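You operate a simulated robot arm through the tools that you are given. There is no shell and no other tool.

You are at the controls of a simulated robot arm. One attempt, no reset.

JOB
Brush the specks off the deck under the round pan, then refit pan and ring.
Fine: turn the pan lock to lock on before the pan comes off, lay the pan on the white board, turn the lock to free when the pan is back; brush back on the board; locking switches the balance off, so switch it on again. Other keys and knobs, the mouse and the wooden box on the rollers stay as they are. Where these are worked on the way, their far stop is far enough and under half their travel is too little: yellow knob marked pan lock.

It is judged by the outcome, as a careful person would: the job done as asked, and still so three seconds after it is handed in. It fails if anything else is knocked over, pushed out of place, dropped, spilled or broken.

ROBOT AND FRAMES
A 7-joint arm with a fingered hand, fixed in place. Base frame: the origin is at the foot of the arm, x ahead of it, y to its left, z up. Units: mm, degrees, N and s.
Its first joint turns from -166.0 to 166.0 degrees. Payload 4 kg.
The tool frame sits at the grasp point between the pads (the TCP): z along the fingers, y along the line on which they close. The tips reach 30 mm beyond it. The gripper opens to 104 mm. The gripper's body begins 35 mm behind the TCP. The gripper is a hand of 4 fingers: y runs from the thumb to the fingers, the wrist lies at [-15, -113, -190] in the tool frame.
Orientation is that of the tool frame in the base frame, as a unit quaternion [x, y, z, w]. With the fingers straight down and the wrist toward the robot, the tool's x, y and z point along [0, 1, 0], [1, 0, 0] and [0, 0, -1] of the base frame.

CONTROLS
- The arm moves only by the tool move_arm. Its argument "commands" is a list of rows, each a list of 6 numbers: the shift along the base's x, y, z in units of 25 mm (1.0 is 25 mm), then the turn, a rotation vector about the base's x, y, z in units of 6 degrees (1.0 is 6 degrees). In form: [[x, y, z, rx, ry, rz], ...]. A call has 1 to 20 rows; each row shifts and turns the commanded pose from where the row before left it. A call with a number of a shift or a turn outside -1 to 1 is refused whole. Each row takes 0.2 s and may step no farther than 50 mm and 8.6 degrees from the row before; otherwise, the whole call is refused. A pose out of reach is approached as far as the arm can. The call stops where the force on the tool passes 50 N (or 10 N more than at its start, if that is more) or the arm is blocked; 0.2 s more then pass. In this call time passes only in rows, and 0.2 s behind the last. It gives the time, the measured TCP pose, the force on the tool (base axes), the opening and the grip force at its end, in the units of the frame above (readings bear some noise), with the torque about the TCP (base axes, N m) and any sound that the robot's microphone picked up.
- Cameras (640 x 400 px; columns grow to the right, rows downward): "scene" is fixed at [218, -498.6, 1584.2]; the picture's right is [0.40, -0.92, 0.00], its down [-0.79, -0.35, -0.51] and it looks along [0.47, 0.20, -0.86] (base axes); focal length 258 px, centre (320, 200). "wrist" rides on the gripper at [61, -92, -130] in the tool frame; the picture's right is [-0.81, 0.28, -0.52], its down [-0.53, -0.71, 0.46] and it looks along [-0.24, 0.64, 0.72] (tool axes); focal length 275 px, centre (320, 200). There is no depth. A picture from a camera that has moved, and an enlarged one, comes with that camera's place and axes in the base frame and with its lens.
- camera(camera): a new picture of that camera. The clock stands still meanwhile.
- set_fingers(index, middle, ring, thumb_bend, thumb_turn): sets how far each is bent, from 0 (flat) to 1 (curled in); at 0.3 the hand is open as for a grip, at 0.7 the pads meet at the TCP. One left out holds its place. A second passes; each finger stops where it meets its share of the squeeze, and holds until it gets a number again. It is the only way to open and close the hand. It gives what a move gives, with no picture; readings hold the bend of each and the force on the fingers (four entries, about 0 where the hand has none), thumb and palm. thumb_turn goes from beside the hand (0) to across from the fingers (1), as for a grip.
- inspect(camera, box): a new picture of the part [left, top, right, bottom] of that camera's present view, enlarged. The clock stands still meanwhile.
- close_job(): hands the job in; it is judged then, once.

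Places have to be worked out from the pictures, the camera data and where the tool is seen. Open the gripper and draw the arm clear of the work before you hand the job in, unless the task says otherwise.

The tools are called as name(argument=value, ...) on one line, values as JSON. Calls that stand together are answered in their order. move_arm: Moves the arm, as the interface text tells. Its arguments: {"type":"object","properties":{"commands":{"type":"array"}},"required":["commands"]} The other tools are called the same way: set_fingers (index, middle, ring, thumb_bend, thumb_turn) moves the fingers one by one; camera (camera) takes a picture; inspect (camera, box) takes an enlarged picture of a part of a camera's view; close_job () hands the job in.

At the start:

```text
t: 0.0
tcp_pos: [721.1, -152.6, 1143.8]
tool_rot: [0.707, 0.707, 0.0, 0.0]
ft_force: [0.3, -0.3, 0.2]
wrist_torque: [-0.02, 0.01, -0.02]
finger_gap: 103.8
finger_force: 0.1
shape: jaw
bend: [0.3, 0.3, 0.3, 0.3, 0.98]
finger forces: [0.1, 0.1, 0.0, 0.0, 0.1, 0.1]
```

scene: 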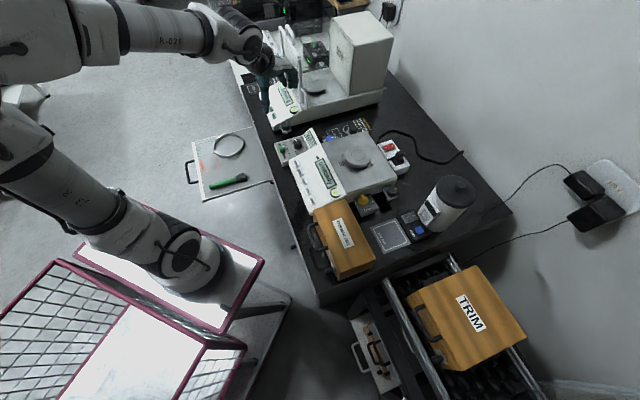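
wrist: 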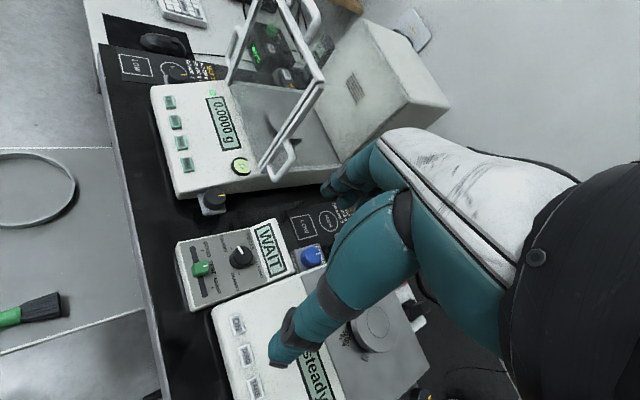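

I start by looking closer at the bench from the fixed camera, to find the pan, ring, lock knob, brush and board.

inspect(camera="scene", box=[260, 100, 420, 220])

inspect(camera="scene", box=[180, 110, 300, 210])

inspect(camera="scene", box=[230, 0, 410, 130])

inspect(camera="scene", box=[290, 170, 490, 300])

```text
3.33 times, centred on (340, 160) of scene
camera zoom: at [218.0, -498.6, 1584.2], right [0.4, -0.92, 0.0], down [-0.79, -0.35, -0.51], along [0.47, 0.2, -0.86], focal length 859 px, centre (253, 333)
```

zoom: 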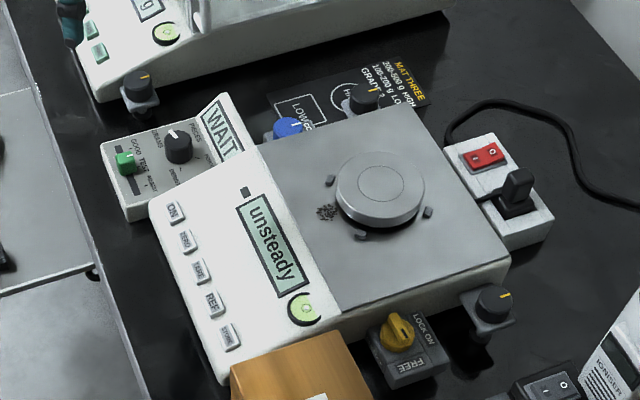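

```text
4.00 times, centred on (240, 160) of scene
camera zoom: at [218.0, -498.6, 1584.2], right [0.4, -0.92, 0.0], down [-0.79, -0.35, -0.51], along [0.47, 0.2, -0.86], focal length 1031 px, centre (640, 360)
```

zoom: 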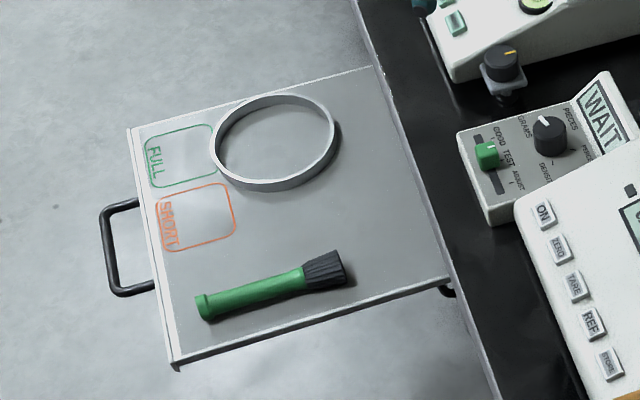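

```text
3.08 times, centred on (320, 65) of scene
camera zoom: at [218.0, -498.6, 1584.2], right [0.4, -0.92, 0.0], down [-0.79, -0.35, -0.51], along [0.47, 0.2, -0.86], focal length 793 px, centre (320, 615)
```

zoom: 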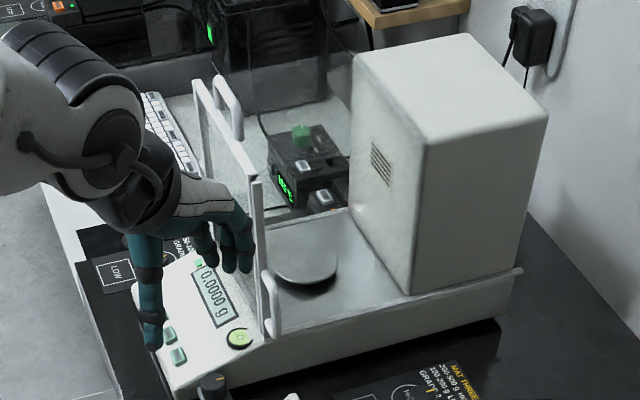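

```text
3.08 times, centred on (390, 235) of scene
camera zoom: at [218.0, -498.6, 1584.2], right [0.4, -0.92, 0.0], down [-0.79, -0.35, -0.51], along [0.47, 0.2, -0.86], focal length 793 px, centre (105, 92)
```

zoom: 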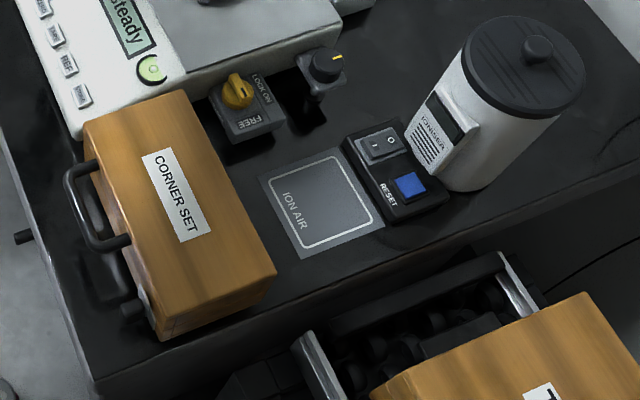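

The bench top comes out near z≈790 and the pan near (798,-389,890). The lock knob is near (686,-458), and the ring and brush lie on the pull-out board to the left. I'll move sideways at height to see the balance with the wrist camera.

move_arm(commands=[[0, -1, 0, 0, 0, 0], [0, -1, 0, 0, 0, 0], [0, -1, 0, 0, 0, 0], [0, -1, 0, 0, 0, 0], [0, -1, 0, 0, 0, 0], [0, -1, 0, 0, 0, 0], [0, -1, 0, 0, 0, 0], [0, -1, 0, 0, 0, 0], [0, -1, 0, 0, 0, 0], [0, -1, 0, 0, 0, 0], [0, -1, 0, 0, 0, 0], [0, -1, 0, 0, 0, 0]])

camera(camera="wrist")

camera(camera="scene")

```text
t: 2.6
tcp_pos: [721.0, -452.8, 1144.0]
tool_rot: [0.707, 0.707, 0.001, -0.001]
ft_force: [-0.6, 0.4, 0.1]
wrist_torque: [-0.01, -0.02, -0.02]
finger_gap: 103.7
finger_force: 0.0
shape: jaw
bend: [0.3, 0.3, 0.3, 0.3, 0.98]
finger forces: [0.0, 0.0, 0.0, 0.1, 0.0, 0.0]
```

```text
taken
camera wrist: at [629.4, -392.7, 1273.8], right [0.28, -0.81, 0.52], down [-0.71, -0.53, -0.46], along [0.64, -0.24, -0.72], focal length 275 px, centre (320, 200)
```

wrist: 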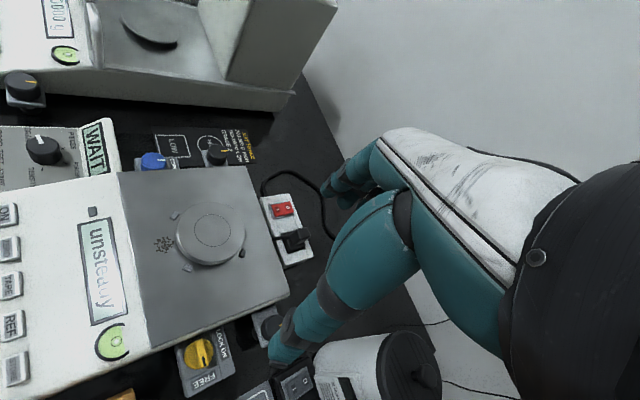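

```text
taken
```

scene: 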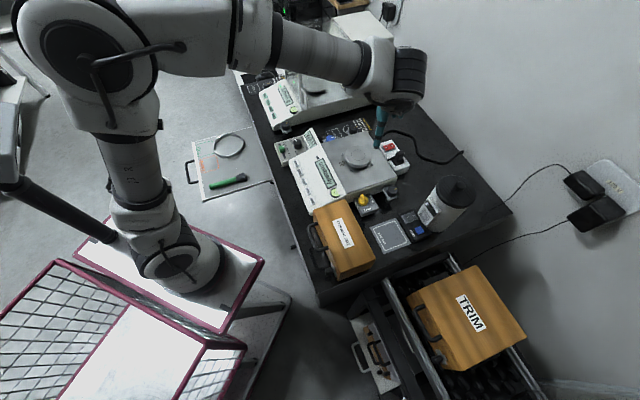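

The balance is now in the wrist view. I'll enlarge the pan, specks, lock knob and keys.

inspect(camera="wrist", box=[110, 160, 310, 300])

inspect(camera="wrist", box=[140, 290, 300, 400])

inspect(camera="wrist", box=[0, 180, 150, 400])

inspect(camera="scene", box=[300, 110, 400, 220])

```text
2.86 times, centred on (210, 230) of wrist
camera zoom: at [629.4, -392.7, 1273.8], right [0.28, -0.81, 0.52], down [-0.71, -0.53, -0.46], along [0.64, -0.24, -0.72], focal length 786 px, centre (634, 114)
```

zoom: 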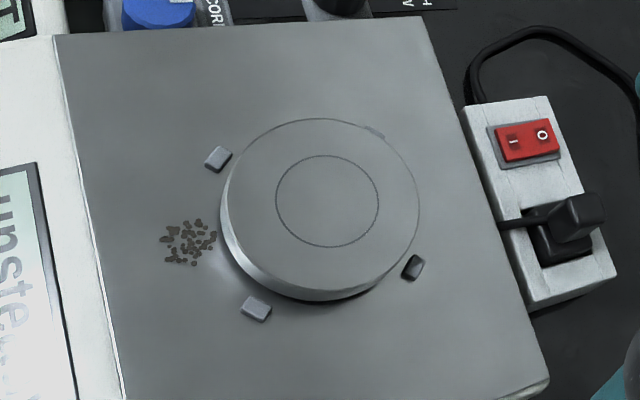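

```text
3.64 times, centred on (220, 345) of wrist
camera zoom: at [629.4, -392.7, 1273.8], right [0.28, -0.81, 0.52], down [-0.71, -0.53, -0.46], along [0.64, -0.24, -0.72], focal length 1001 px, centre (684, -327)
```

zoom: 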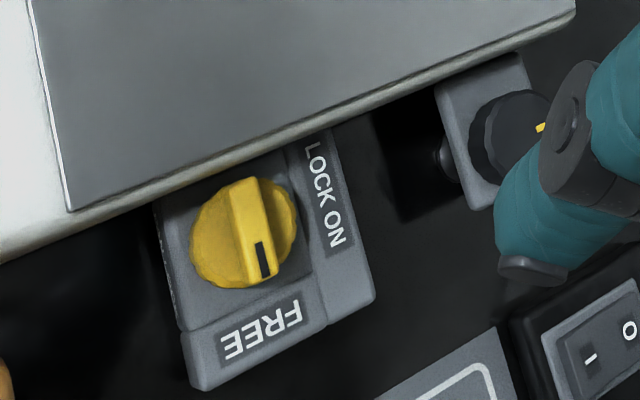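

```text
1.82 times, centred on (75, 290) of wrist
camera zoom: at [629.4, -392.7, 1273.8], right [0.28, -0.81, 0.52], down [-0.71, -0.53, -0.46], along [0.64, -0.24, -0.72], focal length 500 px, centre (766, 36)
```

zoom: 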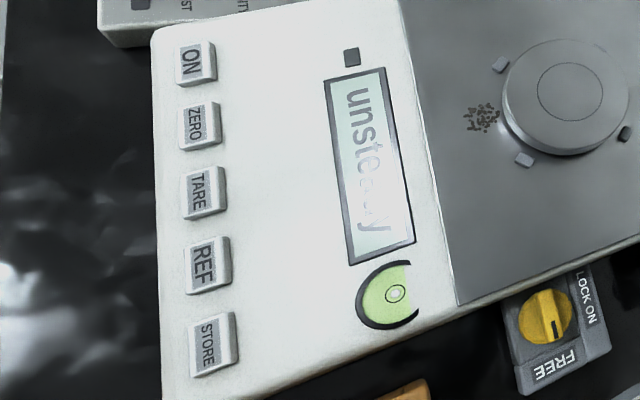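

```text
3.64 times, centred on (350, 165) of scene
camera zoom: at [218.0, -498.6, 1584.2], right [0.4, -0.92, 0.0], down [-0.79, -0.35, -0.51], along [0.47, 0.2, -0.86], focal length 937 px, centre (211, 327)
```

zoom: 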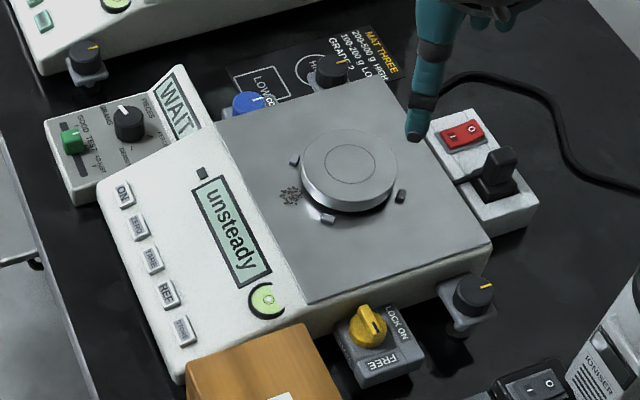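

The knob's black mark points at FREE, and LOCK ON is a quarter turn counter-clockwise from above. Next I'll look at the hand itself in the scene view so I know how the fingers lie.

inspect(camera="scene", box=[340, 30, 440, 150])

inspect(camera="wrist", box=[240, 120, 560, 400])

```text
3.33 times, centred on (390, 90) of scene
camera zoom: at [218.0, -498.6, 1584.2], right [0.4, -0.92, 0.0], down [-0.79, -0.35, -0.51], along [0.47, 0.2, -0.86], focal length 859 px, centre (87, 567)
```

zoom: 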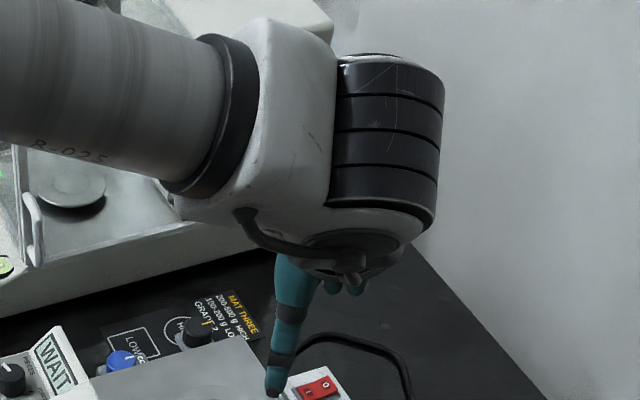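

```text
1.43 times, centred on (400, 260) of wrist
camera zoom: at [629.4, -392.7, 1273.8], right [0.28, -0.81, 0.52], down [-0.71, -0.53, -0.46], along [0.64, -0.24, -0.72], focal length 393 px, centre (206, 114)
```

zoom: 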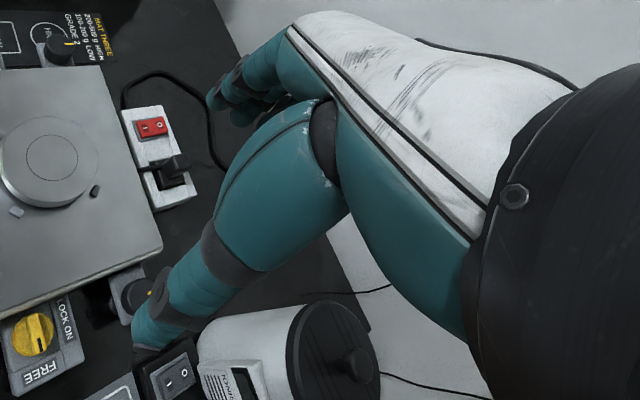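

The hand is clear of everything, so I'll turn it -45° to bring the closing line along the balance's front-back axis. I'll bring it over the lock knob at a safe height of z≈1000.

move_arm(commands=[[-0.25, 0, -0.72, 0, 0, -0.9375], [-0.25, 0, -0.72, 0, 0, -0.9375], [-0.25, 0, -0.72, 0, 0, -0.9375], [-0.25, 0, -0.72, 0, 0, -0.9375], [-0.25, 0, -0.72, 0, 0, -0.9375], [-0.25, 0, -0.72, 0, 0, -0.9375], [-0.25, 0, -0.72, 0, 0, -0.9375], [-0.25, 0, -0.72, 0, 0, -0.9375]])

camera(camera="wrist")

inspect(camera="scene", box=[300, 80, 460, 240])

```text
t: 4.4
tcp_pos: [670.2, -454.0, 999.6]
tool_rot: [0.924, 0.382, 0.0, 0.001]
ft_force: [-0.9, -1.0, -0.4]
wrist_torque: [0.03, 0.0, 0.0]
finger_gap: 103.6
finger_force: 0.0
shape: jaw
bend: [0.3, 0.3, 0.3, 0.3, 0.98]
finger forces: [0.1, 0.0, 0.1, 0.1, 0.0, 0.0]
```

```text
taken
camera wrist: at [648.9, -346.3, 1129.8], right [-0.38, -0.77, 0.52], down [-0.88, 0.13, -0.46], along [0.28, -0.63, -0.72], focal length 275 px, centre (320, 200)
```

wrist: 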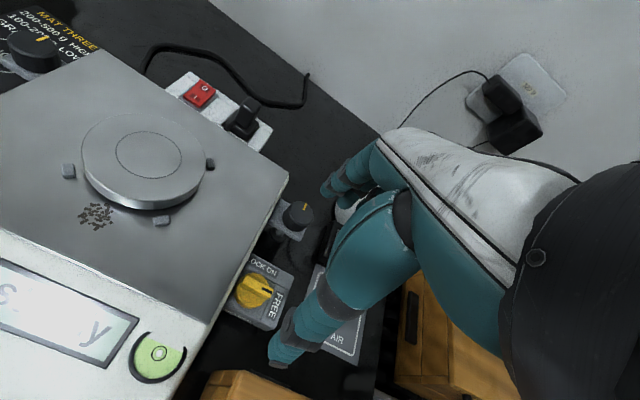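

```text
2.50 times, centred on (380, 160) of scene
camera zoom: at [218.0, -498.6, 1584.2], right [0.4, -0.92, 0.0], down [-0.79, -0.35, -0.51], along [0.47, 0.2, -0.86], focal length 644 px, centre (170, 300)
```

zoom: 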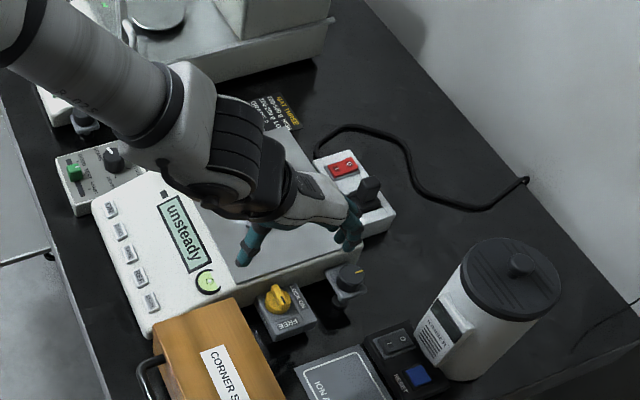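

The hand is above the knob at z≈1000. I'll zoom on the knob and pan in this closer wrist view to refine their places.

inspect(camera="wrist", box=[200, 230, 300, 330])

inspect(camera="wrist", box=[40, 90, 240, 250])

inspect(camera="scene", box=[340, 110, 410, 190])

```text
4.00 times, centred on (250, 280) of wrist
camera zoom: at [648.9, -346.3, 1129.8], right [-0.38, -0.77, 0.52], down [-0.88, 0.13, -0.46], along [0.28, -0.63, -0.72], focal length 1101 px, centre (600, -120)
```

zoom: 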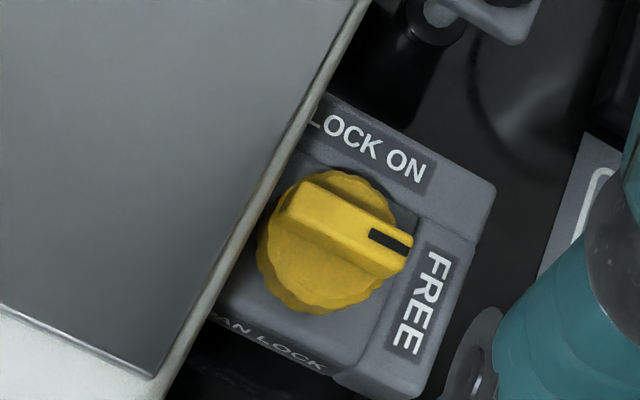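

```text
2.50 times, centred on (140, 170) of wrist
camera zoom: at [648.9, -346.3, 1129.8], right [-0.38, -0.77, 0.52], down [-0.88, 0.13, -0.46], along [0.28, -0.63, -0.72], focal length 688 px, centre (770, 275)
```

zoom: 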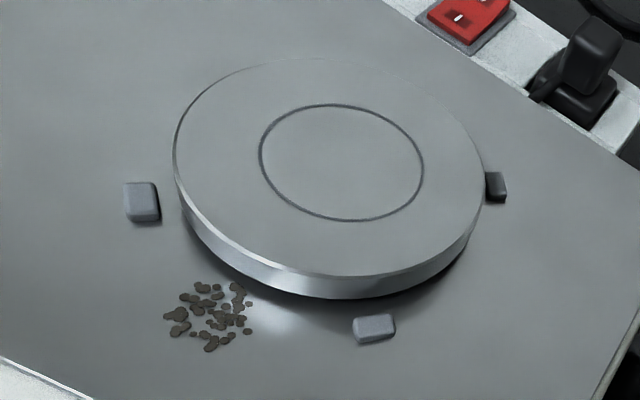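

```text
5.00 times, centred on (375, 150) of scene
camera zoom: at [218.0, -498.6, 1584.2], right [0.4, -0.92, 0.0], down [-0.79, -0.35, -0.51], along [0.47, 0.2, -0.86], focal length 1289 px, centre (45, 450)
```

zoom: 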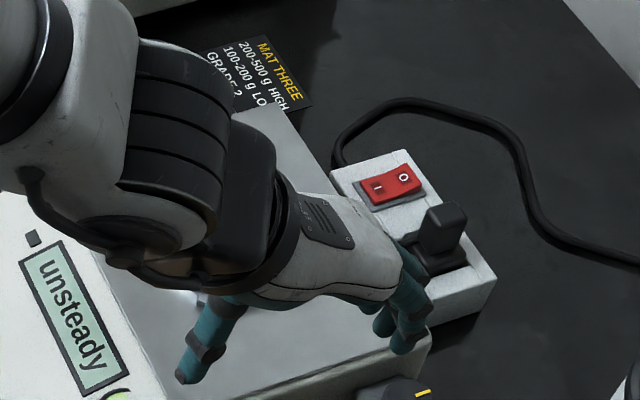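

Refined estimates are knob bar top ≈ (674,-458,861), deck z ≈ 878, and pan centre ≈ (806,-387) with its top ≈ 895. Next I'll curl the middle and ring fingers in mid-air and half close index and thumb, to see which fingers pinch where.

set_fingers(index=0.55, middle=1.0, ring=1.0, thumb_bend=0.5, thumb_turn=1.0)

inspect(camera="wrist", box=[200, 100, 440, 400])

inspect(camera="scene", box=[340, 110, 410, 190])

```text
t: 5.4
tcp_pos: [671.4, -453.8, 1000.7]
tool_rot: [0.924, 0.383, -0.001, 0.001]
ft_force: [0.7, 0.1, 0.6]
wrist_torque: [0.0, -0.02, -0.01]
finger_gap: 45.5
finger_force: 0.1
shape: fingers
bend: [0.55, 1.0, 1.0, 0.5, 1.0]
finger forces: [0.0, 0.0, 0.0, 0.1, 0.1, 0.0]
```

```text
1.33 times, centred on (320, 250) of wrist
camera zoom: at [648.9, -346.4, 1130.0], right [-0.38, -0.77, 0.52], down [-0.88, 0.13, -0.46], along [0.28, -0.63, -0.72], focal length 367 px, centre (320, 133)
```

zoom: 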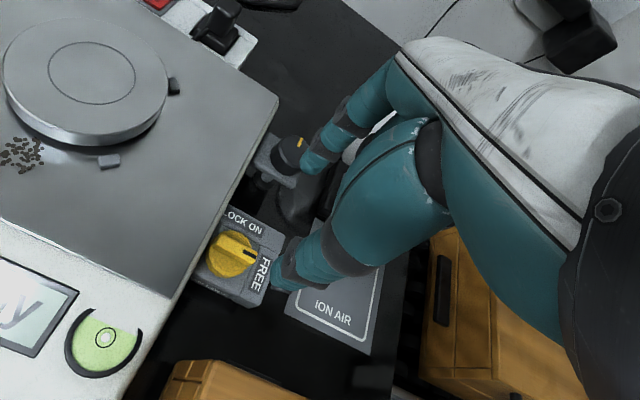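

```text
5.00 times, centred on (375, 150) of scene
camera zoom: at [218.0, -498.6, 1584.2], right [0.4, -0.92, 0.0], down [-0.79, -0.35, -0.51], along [0.47, 0.2, -0.86], focal length 1289 px, centre (45, 450)
```

zoom: 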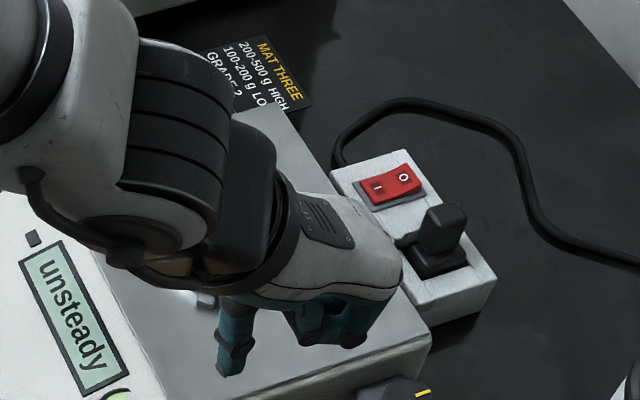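

The index lies on the +x side, which here is the side toward the balance. I'll use middle, ring and thumb for the knob with the index tucked away, and first check the nearly closed shape in the air.

set_fingers(index=1.0, middle=0.6, ring=0.6, thumb_bend=0.6, thumb_turn=1.0)

inspect(camera="wrist", box=[220, 150, 440, 370])

inspect(camera="scene", box=[340, 120, 410, 190])

```text
t: 6.4
tcp_pos: [670.3, -453.8, 999.4]
tool_rot: [0.924, 0.384, 0.0, 0.0]
ft_force: [0.7, -0.4, 0.0]
wrist_torque: [-0.03, 0.03, 0.01]
finger_gap: 50.2
finger_force: 0.1
shape: fingers
bend: [1.0, 0.6, 0.6, 0.6, 1.0]
finger forces: [0.1, 0.1, 0.0, 0.0, 0.1, 0.1]
```

```text
1.82 times, centred on (330, 260) of wrist
camera zoom: at [648.8, -346.4, 1130.0], right [-0.38, -0.77, 0.52], down [-0.88, 0.13, -0.46], along [0.28, -0.63, -0.72], focal length 500 px, centre (302, 91)
```

zoom: 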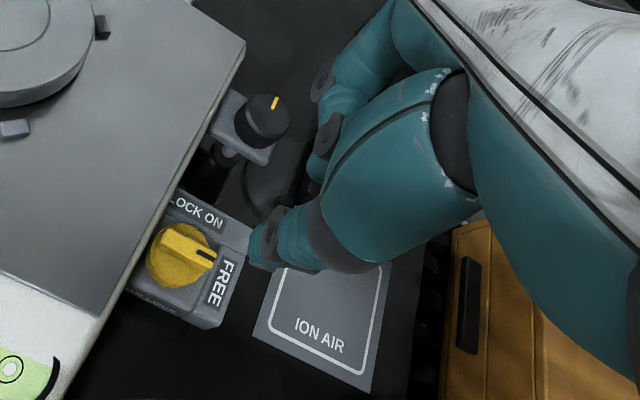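

```text
5.71 times, centred on (375, 155) of scene
camera zoom: at [218.0, -498.6, 1584.2], right [0.4, -0.92, 0.0], down [-0.79, -0.35, -0.51], along [0.47, 0.2, -0.86], focal length 1473 px, centre (6, 457)
```

zoom: 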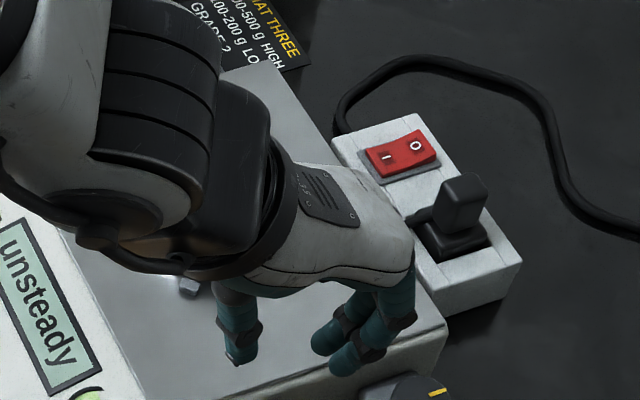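

Thumb and finger tips sit symmetrically around the TCP, roughly 33 mm beyond it. Before going down I'll check where the CORNER SET box is relative to the knob.

inspect(camera="wrist", box=[160, 320, 320, 400])

inspect(camera="scene", box=[300, 170, 400, 290])

```text
4.00 times, centred on (240, 360) of wrist
camera zoom: at [648.8, -346.4, 1130.0], right [-0.38, -0.77, 0.52], down [-0.88, 0.13, -0.46], along [0.28, -0.63, -0.72], focal length 1101 px, centre (640, -440)
```

zoom: 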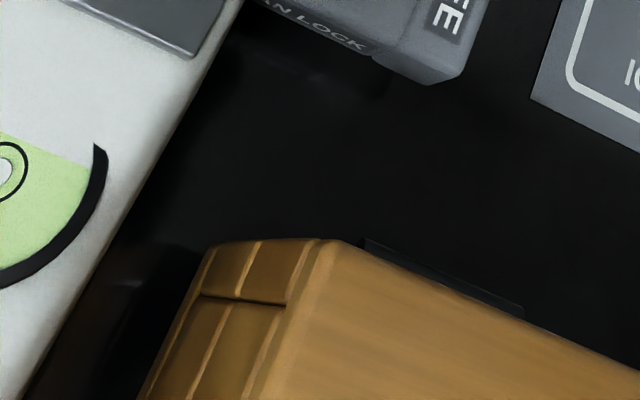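

```text
3.33 times, centred on (350, 230) of scene
camera zoom: at [218.0, -498.6, 1584.2], right [0.4, -0.92, 0.0], down [-0.79, -0.35, -0.51], along [0.47, 0.2, -0.86], focal length 859 px, centre (220, 100)
```

zoom: 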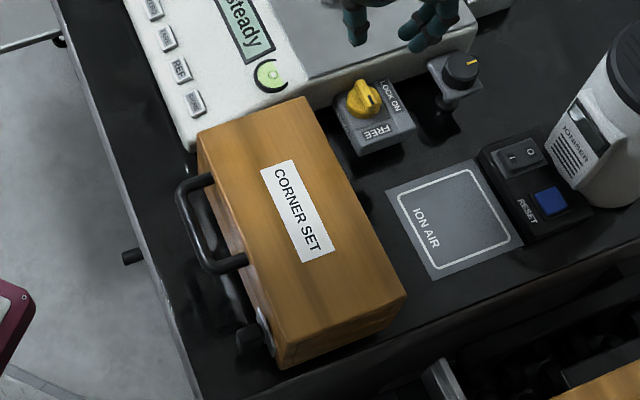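

The box's nearest top corner is about 75 mm in front of the knob, so the thumb has room. I'll lower to z≈890 over the knob and look again.

move_arm(commands=[[0.03, -0.034, -0.876, 0, 0, 0], [0.03, -0.034, -0.876, 0, 0, 0], [0.03, -0.034, -0.876, 0, 0, 0], [0.03, -0.034, -0.876, 0, 0, 0], [0.03, -0.034, -0.876, 0, 0, 0]])

camera(camera="wrist")

inspect(camera="scene", box=[330, 150, 410, 230])

```text
t: 7.6
tcp_pos: [674.8, -456.3, 890.5]
tool_rot: [0.923, 0.384, 0.0, 0.0]
ft_force: [-0.2, -0.3, -0.4]
wrist_torque: [0.03, 0.01, 0.0]
finger_gap: 50.4
finger_force: 0.0
shape: fingers
bend: [1.0, 0.6, 0.6, 0.6, 1.0]
finger forces: [0.0, 0.0, 0.1, 0.1, 0.1, 0.0]
```

```text
taken
camera wrist: at [652.3, -350.7, 1020.6], right [-0.38, -0.77, 0.52], down [-0.88, 0.13, -0.46], along [0.28, -0.63, -0.72], focal length 275 px, centre (320, 200)
```

wrist: 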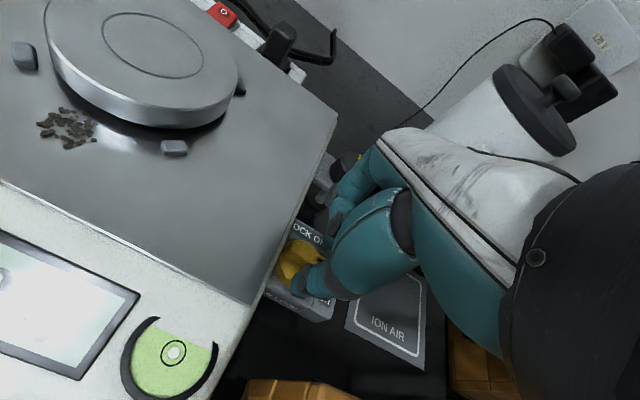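

```text
5.00 times, centred on (370, 190) of scene
camera zoom: at [218.0, -498.6, 1584.2], right [0.4, -0.92, 0.0], down [-0.79, -0.35, -0.51], along [0.47, 0.2, -0.86], focal length 1289 px, centre (70, 250)
```

zoom: 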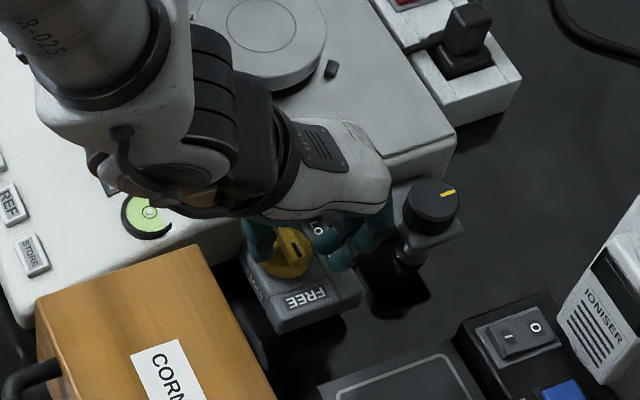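

The knob is between thumb and fingers. I'll zoom in to check that it is centred before closing.

inspect(camera="wrist", box=[250, 190, 370, 310])

inspect(camera="scene", box=[355, 180, 395, 220])

```text
3.33 times, centred on (310, 250) of wrist
camera zoom: at [652.3, -350.7, 1020.6], right [-0.38, -0.77, 0.52], down [-0.88, 0.13, -0.46], along [0.28, -0.63, -0.72], focal length 918 px, centre (353, 33)
```

zoom: 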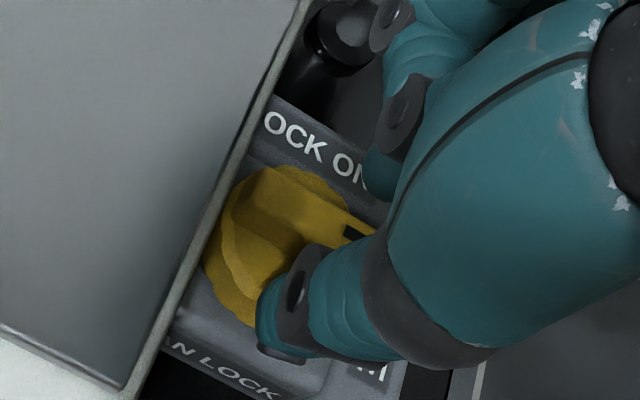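

```text
10.00 times, centred on (375, 200) of scene
camera zoom: at [218.0, -498.6, 1584.2], right [0.4, -0.92, 0.0], down [-0.79, -0.35, -0.51], along [0.47, 0.2, -0.86], focal length 2578 px, centre (-230, 200)
```

zoom: 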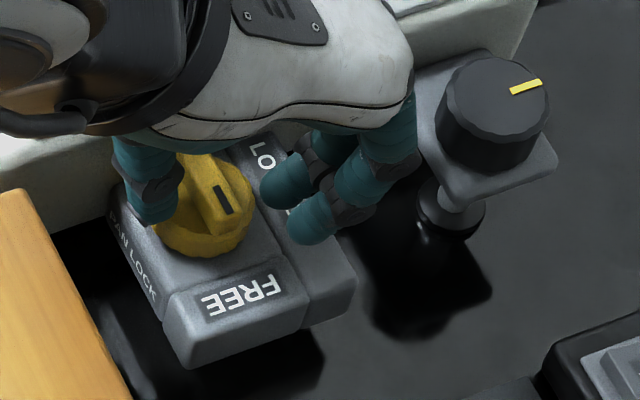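

Tips and knob line up: the point 33 mm below the TCP projects onto the bar's centre. I'll lower 6 mm so the tips straddle the bar, then close gently.

move_arm(commands=[[0, 0, -0.14, 0, 0, 0], [0, 0, -0.12, 0, 0, 0]])

set_fingers(middle=0.75, ring=0.75, thumb_bend=0.75)

inspect(camera="scene", box=[355, 180, 395, 220])

inspect(camera="wrist", box=[250, 190, 370, 310])

```text
t: 8.2
tcp_pos: [675.2, -457.9, 883.6]
tool_rot: [0.924, 0.383, 0.001, 0.001]
ft_force: [0.0, 1.0, 4.2]
wrist_torque: [0.04, 0.03, -0.02]
finger_gap: 50.5
finger_force: 1.8
shape: fingers
bend: [1.0, 0.6, 0.6, 0.6, 1.0]
finger forces: [0.0, 0.1, 0.0, 0.1, 3.9, 0.0]
```

```text
t: 9.2
tcp_pos: [674.6, -458.8, 885.7]
tool_rot: [0.924, 0.383, 0.001, 0.0]
ft_force: [0.0, -0.8, 9.0]
wrist_torque: [-0.02, 0.08, 0.1]
finger_gap: 47.9
finger_force: 11.9
shape: fingers
bend: [1.0, 0.63, 0.75, 0.67, 1.0]
finger forces: [0.0, 11.4, 0.1, 0.0, 13.5, 0.0]
```

```text
10.00 times, centred on (375, 200) of scene
camera zoom: at [218.0, -498.6, 1584.2], right [0.4, -0.92, 0.0], down [-0.79, -0.35, -0.51], along [0.47, 0.2, -0.86], focal length 2578 px, centre (-230, 200)
```

zoom: 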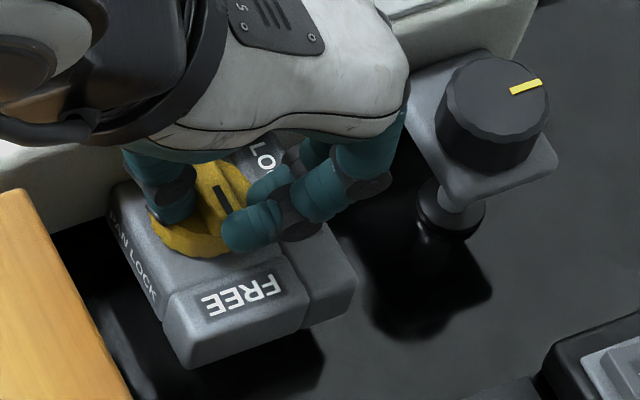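

```text
3.33 times, centred on (310, 250) of wrist
camera zoom: at [652.8, -350.5, 1014.5], right [-0.38, -0.77, 0.52], down [-0.88, 0.13, -0.46], along [0.28, -0.63, -0.72], focal length 918 px, centre (353, 33)
```

zoom: 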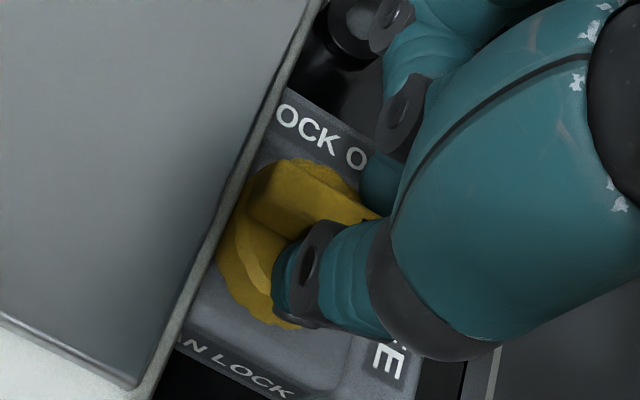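

Middle and thumb hold the bar with about 12 N, and the ring has passed beyond the bar's end. I'll start turning counter-clockwise (+z) by a few steps and check the readings.

move_arm(commands=[[0, 0, 0.04, 0, 0, 0.8], [0, 0, 0, 0, 0, 0.8], [0, 0, 0, 0, 0, 0.8], [0, 0, 0, 0, 0, 0.8]])

inspect(camera="scene", box=[355, 180, 395, 220])

```text
t: 10.2
tcp_pos: [673.6, -457.9, 883.9]
tool_rot: [0.847, 0.532, 0.0, 0.001]
ft_force: [-2.2, -5.3, -0.6]
wrist_torque: [-0.17, 0.07, 0.05]
finger_gap: 47.8
finger_force: 11.3
shape: fingers
bend: [1.0, 0.64, 0.75, 0.67, 1.0]
finger forces: [0.0, 11.1, 0.0, 0.0, 11.6, 0.0]
```

```text
10.00 times, centred on (375, 200) of scene
camera zoom: at [218.0, -498.6, 1584.2], right [0.4, -0.92, 0.0], down [-0.79, -0.35, -0.51], along [0.47, 0.2, -0.86], focal length 2578 px, centre (-230, 200)
```

zoom: 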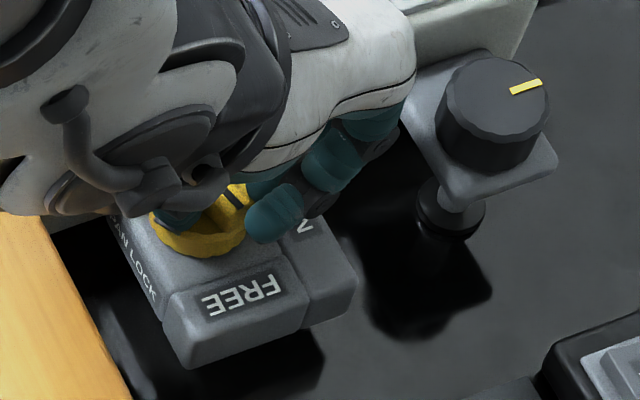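

The knob is turning with the hand; the mark has already moved away from FREE. I'll continue turning.

move_arm(commands=[[0, 0, 0, 0, 0, 0.8], [0, 0, 0, 0, 0, 0.8], [0, 0, 0, 0, 0, 0.8], [0, 0, 0, 0, 0, 0.8], [0, 0, 0, 0, 0, 0.8], [0, 0, 0, 0, 0, 0.8]])

inspect(camera="scene", box=[345, 170, 405, 230])

inspect(camera="wrist", box=[210, 150, 410, 350])

```text
t: 11.6
tcp_pos: [674.2, -459.2, 885.8]
tool_rot: [0.688, 0.726, 0.0, 0.001]
ft_force: [-3.3, -9.4, 0.5]
wrist_torque: [-0.15, -0.1, -0.26]
finger_gap: 47.8
finger_force: 13.4
shape: fingers
bend: [1.0, 0.65, 0.75, 0.67, 1.0]
finger forces: [0.0, 17.2, 0.0, 0.0, 10.2, 0.0]
```

```text
6.67 times, centred on (375, 200) of scene
camera zoom: at [218.0, -498.6, 1584.2], right [0.4, -0.92, 0.0], down [-0.79, -0.35, -0.51], along [0.47, 0.2, -0.86], focal length 1718 px, centre (-47, 200)
```

zoom: 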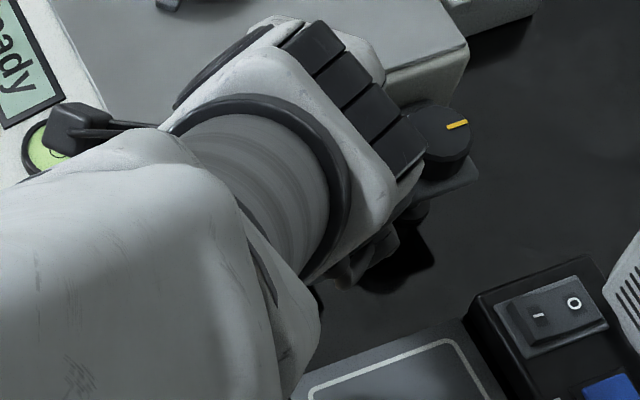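

```text
2.00 times, centred on (310, 250) of wrist
camera zoom: at [579.8, -403.3, 1015.1], right [0.32, -0.79, 0.52], down [-0.68, -0.57, -0.46], along [0.66, -0.21, -0.72], focal length 551 px, centre (340, 100)
```

zoom: 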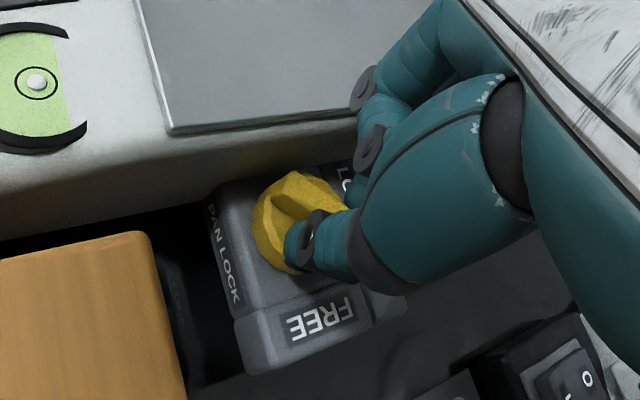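

The bar has followed about 48° with a small side force of about 9 N. I'll continue in small batches, easing -y slightly and watching the deck-edge clearance.

move_arm(commands=[[0, -0.04, 0, 0, 0, 0.8], [0, -0.04, 0, 0, 0, 0.8], [0, 0, 0, 0, 0, 0.8], [0, 0, 0, 0, 0, 0.8]])

inspect(camera="wrist", box=[210, 150, 410, 350])

```text
t: 12.6
tcp_pos: [676.2, -463.0, 885.4]
tool_rot: [0.558, 0.83, -0.001, 0.002]
ft_force: [-3.1, -38.9, 7.3]
wrist_torque: [-0.63, -0.6, -0.87]
finger_gap: 47.3
finger_force: 28.5
shape: fingers
bend: [1.0, 0.7, 0.75, 0.69, 1.0]
finger forces: [0.0, 49.1, 0.0, 0.0, 8.8, 0.1]
```

```text
2.00 times, centred on (310, 250) of wrist
camera zoom: at [565.9, -441.7, 1014.9], right [0.56, -0.65, 0.52], down [-0.46, -0.76, -0.45], along [0.69, 0.01, -0.72], focal length 551 px, centre (340, 100)
```

zoom: 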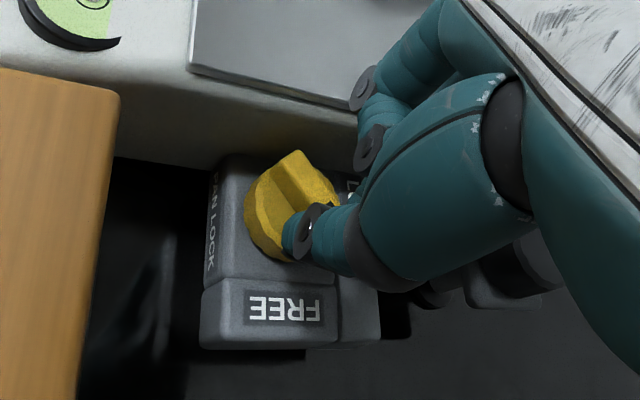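

The middle finger now reads 49 N and there is about 30 N along the balance's side wall, so the finger's back is touching the balance. I'll back off from the balance at once and see where the force goes.

move_arm(commands=[[-0.05, -0.05, 0, 0, 0, 0], [-0.05, -0.05, 0, 0, 0, 0]])

set_fingers(thumb_bend=0.5)

```text
t: 13.2
tcp_pos: [673.3, -463.9, 885.8]
tool_rot: [0.558, 0.83, 0.0, 0.001]
ft_force: [1.8, -35.4, 6.5]
wrist_torque: [-0.73, -0.6, -0.63]
finger_gap: 46.4
finger_force: 25.0
shape: fingers
bend: [1.0, 0.68, 0.75, 0.69, 1.0]
finger forces: [0.0, 43.2, 0.0, 0.0, 7.4, 0.0]
```

```text
t: 14.2
tcp_pos: [673.6, -463.7, 885.5]
tool_rot: [0.559, 0.829, 0.0, 0.002]
ft_force: [9.3, -31.4, 6.9]
wrist_torque: [-0.69, -0.69, -0.57]
finger_gap: 55.2
finger_force: 19.8
shape: fingers
bend: [1.0, 0.69, 0.75, 0.5, 1.0]
finger forces: [0.0, 39.5, 0.1, 0.1, 0.0, 0.0]
```

The thumb is free and the force on the middle finger is sideways. I need a close look at the knob before moving further.

inspect(camera="wrist", box=[260, 190, 360, 290])

camera(camera="scene")

```text
4.00 times, centred on (310, 240) of wrist
camera zoom: at [564.8, -442.4, 1015.1], right [0.56, -0.65, 0.52], down [-0.46, -0.76, -0.46], along [0.69, 0.02, -0.72], focal length 1101 px, centre (360, 40)
```

zoom: 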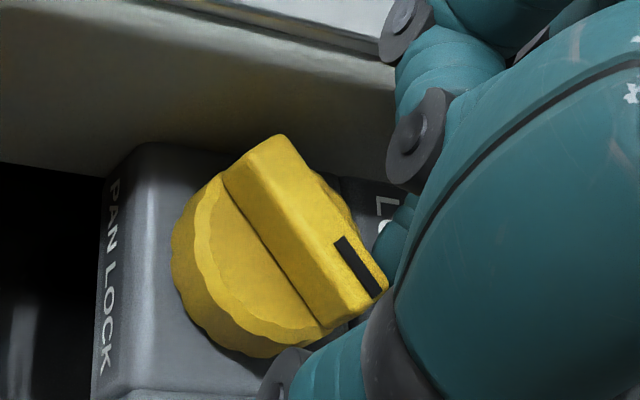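

```text
taken
```

scene: 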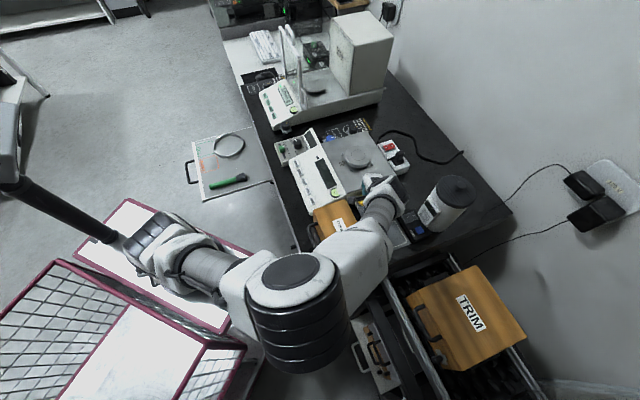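

The display is now dark, so locking has registered. The pointer has turned about 50° and the hand slipped about 16° around it. I'll ease the hand away in the direction of the force and then lift clear.

move_arm(commands=[[0.03, -0.1, 0, 0, 0, 0], [0.03, -0.08, 0.02, 0, 0, 0], [0, 0, 0.3, 0, 0, 0], [0, 0, 0.6, 0, 0, 0]])

inspect(camera="wrist", box=[240, 180, 380, 320])

inspect(camera="scene", box=[290, 120, 400, 210])

```text
t: 15.2
tcp_pos: [673.9, -466.7, 907.5]
tool_rot: [0.557, 0.831, 0.0, -0.001]
ft_force: [0.6, 0.2, -0.5]
wrist_torque: [0.0, 0.0, -0.01]
finger_gap: 55.1
finger_force: 0.1
shape: fingers
bend: [1.0, 0.73, 0.75, 0.5, 1.0]
finger forces: [0.0, 0.0, 0.0, 0.1, 0.0, 0.1]
```

```text
2.86 times, centred on (310, 250) of wrist
camera zoom: at [566.0, -445.0, 1038.0], right [0.56, -0.65, 0.52], down [-0.46, -0.76, -0.46], along [0.69, 0.02, -0.73], focal length 786 px, centre (349, 57)
```

zoom: 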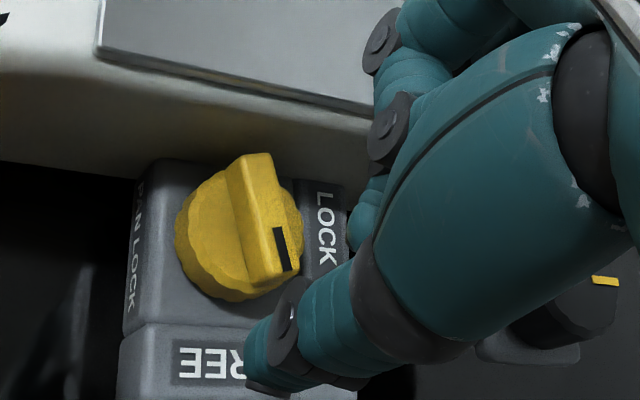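

```text
4.44 times, centred on (345, 165) of scene
camera zoom: at [218.0, -498.6, 1584.2], right [0.4, -0.92, 0.0], down [-0.79, -0.35, -0.51], along [0.47, 0.2, -0.86], focal length 1146 px, centre (209, 356)
```

zoom: 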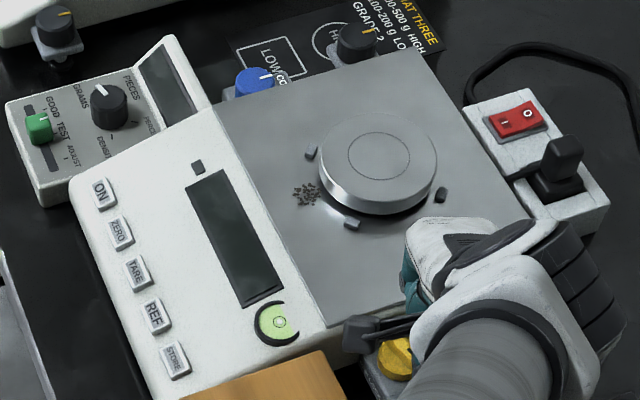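

The knob slipped back to about 240° while releasing, because the closed middle finger pushed it. The closed fingers reach out sideways too far for the gap beside the balance. I'll push the pointer end round with the thumb alone instead, so I rise, turn back to -45° and curl the other fingers.

move_arm(commands=[[0, 0, 1, 0, 0, 0], [0, 0, 1, 0, 0, 0], [-0.1, 0, 0, 0, 0, -1], [-0.1, 0, 0, 0, 0, -1], [0, 0, 0, 0, 0, -1], [0, 0, 0, 0, 0, -1], [0, 0, 0, 0, 0, -1], [0, 0, 0, 0, 0, -1], [0, 0, 0, 0, 0, -1], [0, 0, 0, 0, 0, -1], [0, 0, 0, 0, 0, -1], [0, 0, 0, 0, 0, -1], [0, 0, 0, 0, 0, -1], [0, 0, 0, 0, 0, -0.2]])

set_fingers(index=1.0, middle=1.0, ring=1.0, thumb_bend=0.66)

camera(camera="wrist")

inspect(camera="scene", box=[340, 150, 400, 220])

```text
t: 18.2
tcp_pos: [668.3, -466.9, 958.3]
tool_rot: [0.924, 0.383, -0.001, 0.0]
ft_force: [1.0, -1.1, 0.3]
wrist_torque: [0.01, 0.0, 0.03]
finger_gap: 55.1
finger_force: 0.0
shape: fingers
bend: [1.0, 0.73, 0.75, 0.5, 1.0]
finger forces: [0.1, 0.1, 0.0, 0.0, 0.0, 0.0]
```

```text
t: 19.2
tcp_pos: [670.2, -467.3, 957.7]
tool_rot: [0.923, 0.384, 0.0, 0.001]
ft_force: [0.0, -0.7, -0.6]
wrist_torque: [0.03, -0.01, -0.01]
finger_gap: 47.9
finger_force: 0.0
shape: fingers
bend: [1.0, 1.0, 1.0, 0.66, 1.0]
finger forces: [0.0, 0.0, 0.0, 0.0, 0.1, 0.1]
```

```text
taken
camera wrist: at [647.6, -359.3, 1088.0], right [-0.38, -0.77, 0.52], down [-0.88, 0.13, -0.46], along [0.28, -0.63, -0.72], focal length 275 px, centre (320, 200)
```

wrist: 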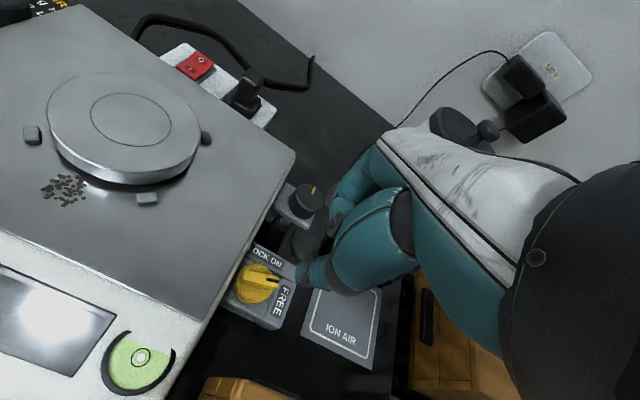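

```text
5.71 times, centred on (370, 185) of scene
camera zoom: at [218.0, -498.6, 1584.2], right [0.4, -0.92, 0.0], down [-0.79, -0.35, -0.51], along [0.47, 0.2, -0.86], focal length 1473 px, centre (34, 286)
```

zoom: 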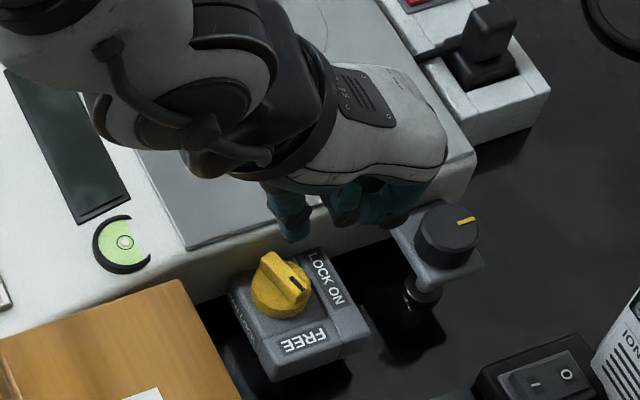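

The thumb tip sits at tool (0,-18,+33), and the pointer is at about 247°. I'll place the thumb on the front side of the pointer end, just above the skirt, with TCP ≈ (663,-472,887).

move_arm(commands=[[-0.27, -0.2, 0, 0, 0, 0], [0, 0, -0.94, 0, 0, 0], [0, 0, -0.94, 0, 0, 0], [0, 0, -0.94, 0, 0, 0]])

inspect(camera="scene", box=[350, 180, 390, 220])

inspect(camera="wrist", box=[260, 210, 360, 310])

```text
t: 20.2
tcp_pos: [662.1, -472.0, 887.3]
tool_rot: [0.924, 0.383, 0.0, 0.0]
ft_force: [-0.9, 1.3, -0.3]
wrist_torque: [0.02, 0.0, 0.03]
finger_gap: 48.0
finger_force: 0.0
shape: fingers
bend: [1.0, 1.0, 1.0, 0.66, 1.0]
finger forces: [0.0, 0.1, 0.1, 0.0, 0.0, 0.0]
```

```text
10.00 times, centred on (370, 200) of scene
camera zoom: at [218.0, -498.6, 1584.2], right [0.4, -0.92, 0.0], down [-0.79, -0.35, -0.51], along [0.47, 0.2, -0.86], focal length 2578 px, centre (-180, 200)
```

zoom: 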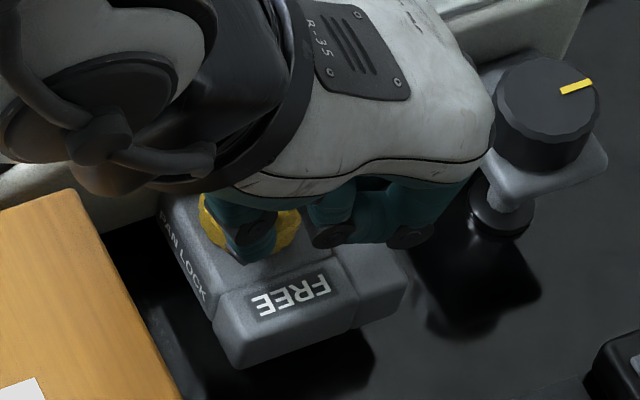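

```text
4.00 times, centred on (310, 260) of wrist
camera zoom: at [640.6, -364.3, 1017.2], right [-0.38, -0.77, 0.52], down [-0.88, 0.13, -0.46], along [0.28, -0.63, -0.72], focal length 1101 px, centre (360, -40)
```

zoom: 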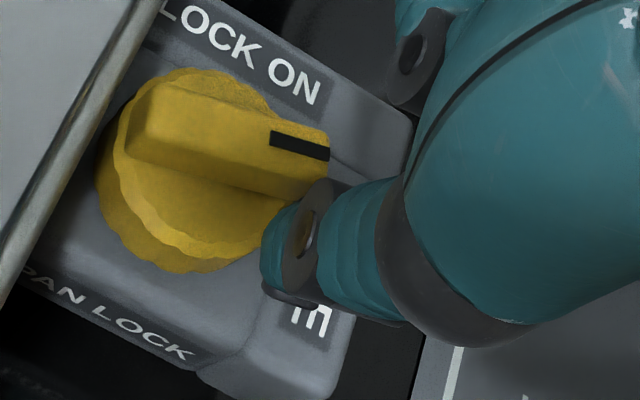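

The thumb stands right behind the pointer end, as wanted. I'll push along +f in small steps.

move_arm(commands=[[0.14, -0.14, 0, 0, 0, 0], [0.14, -0.14, 0, 0, 0, 0], [0.14, -0.14, 0, 0, 0, 0]])

inspect(camera="wrist", box=[260, 210, 360, 310])

```text
t: 21.0
tcp_pos: [675.1, -481.6, 887.0]
tool_rot: [0.923, 0.384, 0.001, 0.0]
ft_force: [-1.5, 0.5, -0.3]
wrist_torque: [0.0, 0.0, -0.04]
finger_gap: 48.1
finger_force: 0.6
shape: fingers
bend: [1.0, 1.0, 1.0, 0.65, 1.0]
finger forces: [0.0, 0.0, 0.0, 0.0, 0.3, 0.0]
```

```text
4.00 times, centred on (310, 260) of wrist
camera zoom: at [651.4, -374.5, 1017.7], right [-0.38, -0.77, 0.52], down [-0.88, 0.13, -0.46], along [0.28, -0.63, -0.72], focal length 1101 px, centre (360, -40)
```

zoom: 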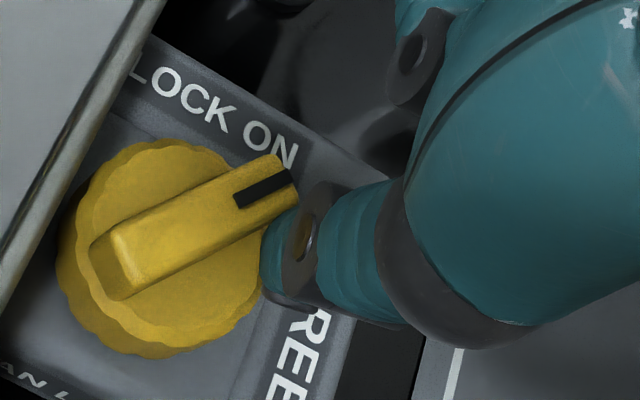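

The pointer follows easily. I'll continue along +f with a small +l component.

move_arm(commands=[[0.14, -0.14, 0, 0, 0, 0], [0.14, -0.14, 0, 0, 0, 0], [0.08, -0.06, 0, 0, 0, 0]])

inspect(camera="wrist", box=[240, 190, 360, 310])

```text
t: 21.8
tcp_pos: [681.4, -491.8, 888.1]
tool_rot: [0.924, 0.383, 0.001, 0.0]
ft_force: [-0.1, -0.6, 0.2]
wrist_torque: [0.01, 0.02, 0.0]
finger_gap: 48.1
finger_force: 0.4
shape: fingers
bend: [1.0, 1.0, 1.0, 0.66, 1.0]
finger forces: [0.1, 0.1, 0.0, 0.0, 0.3, 0.0]
```

```text
3.33 times, centred on (300, 250) of wrist
camera zoom: at [660.2, -383.4, 1017.5], right [-0.38, -0.77, 0.52], down [-0.88, 0.13, -0.46], along [0.28, -0.63, -0.72], focal length 918 px, centre (387, 33)
```

zoom: 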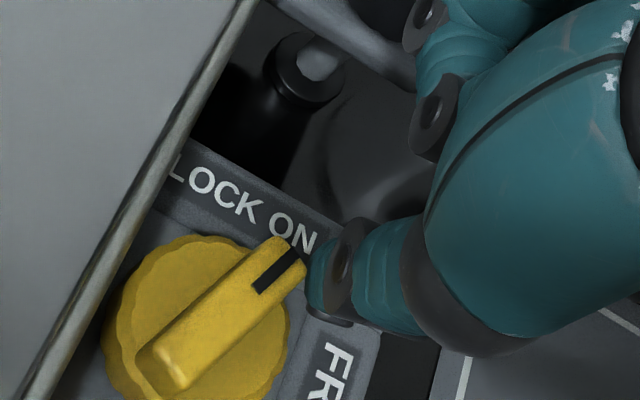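

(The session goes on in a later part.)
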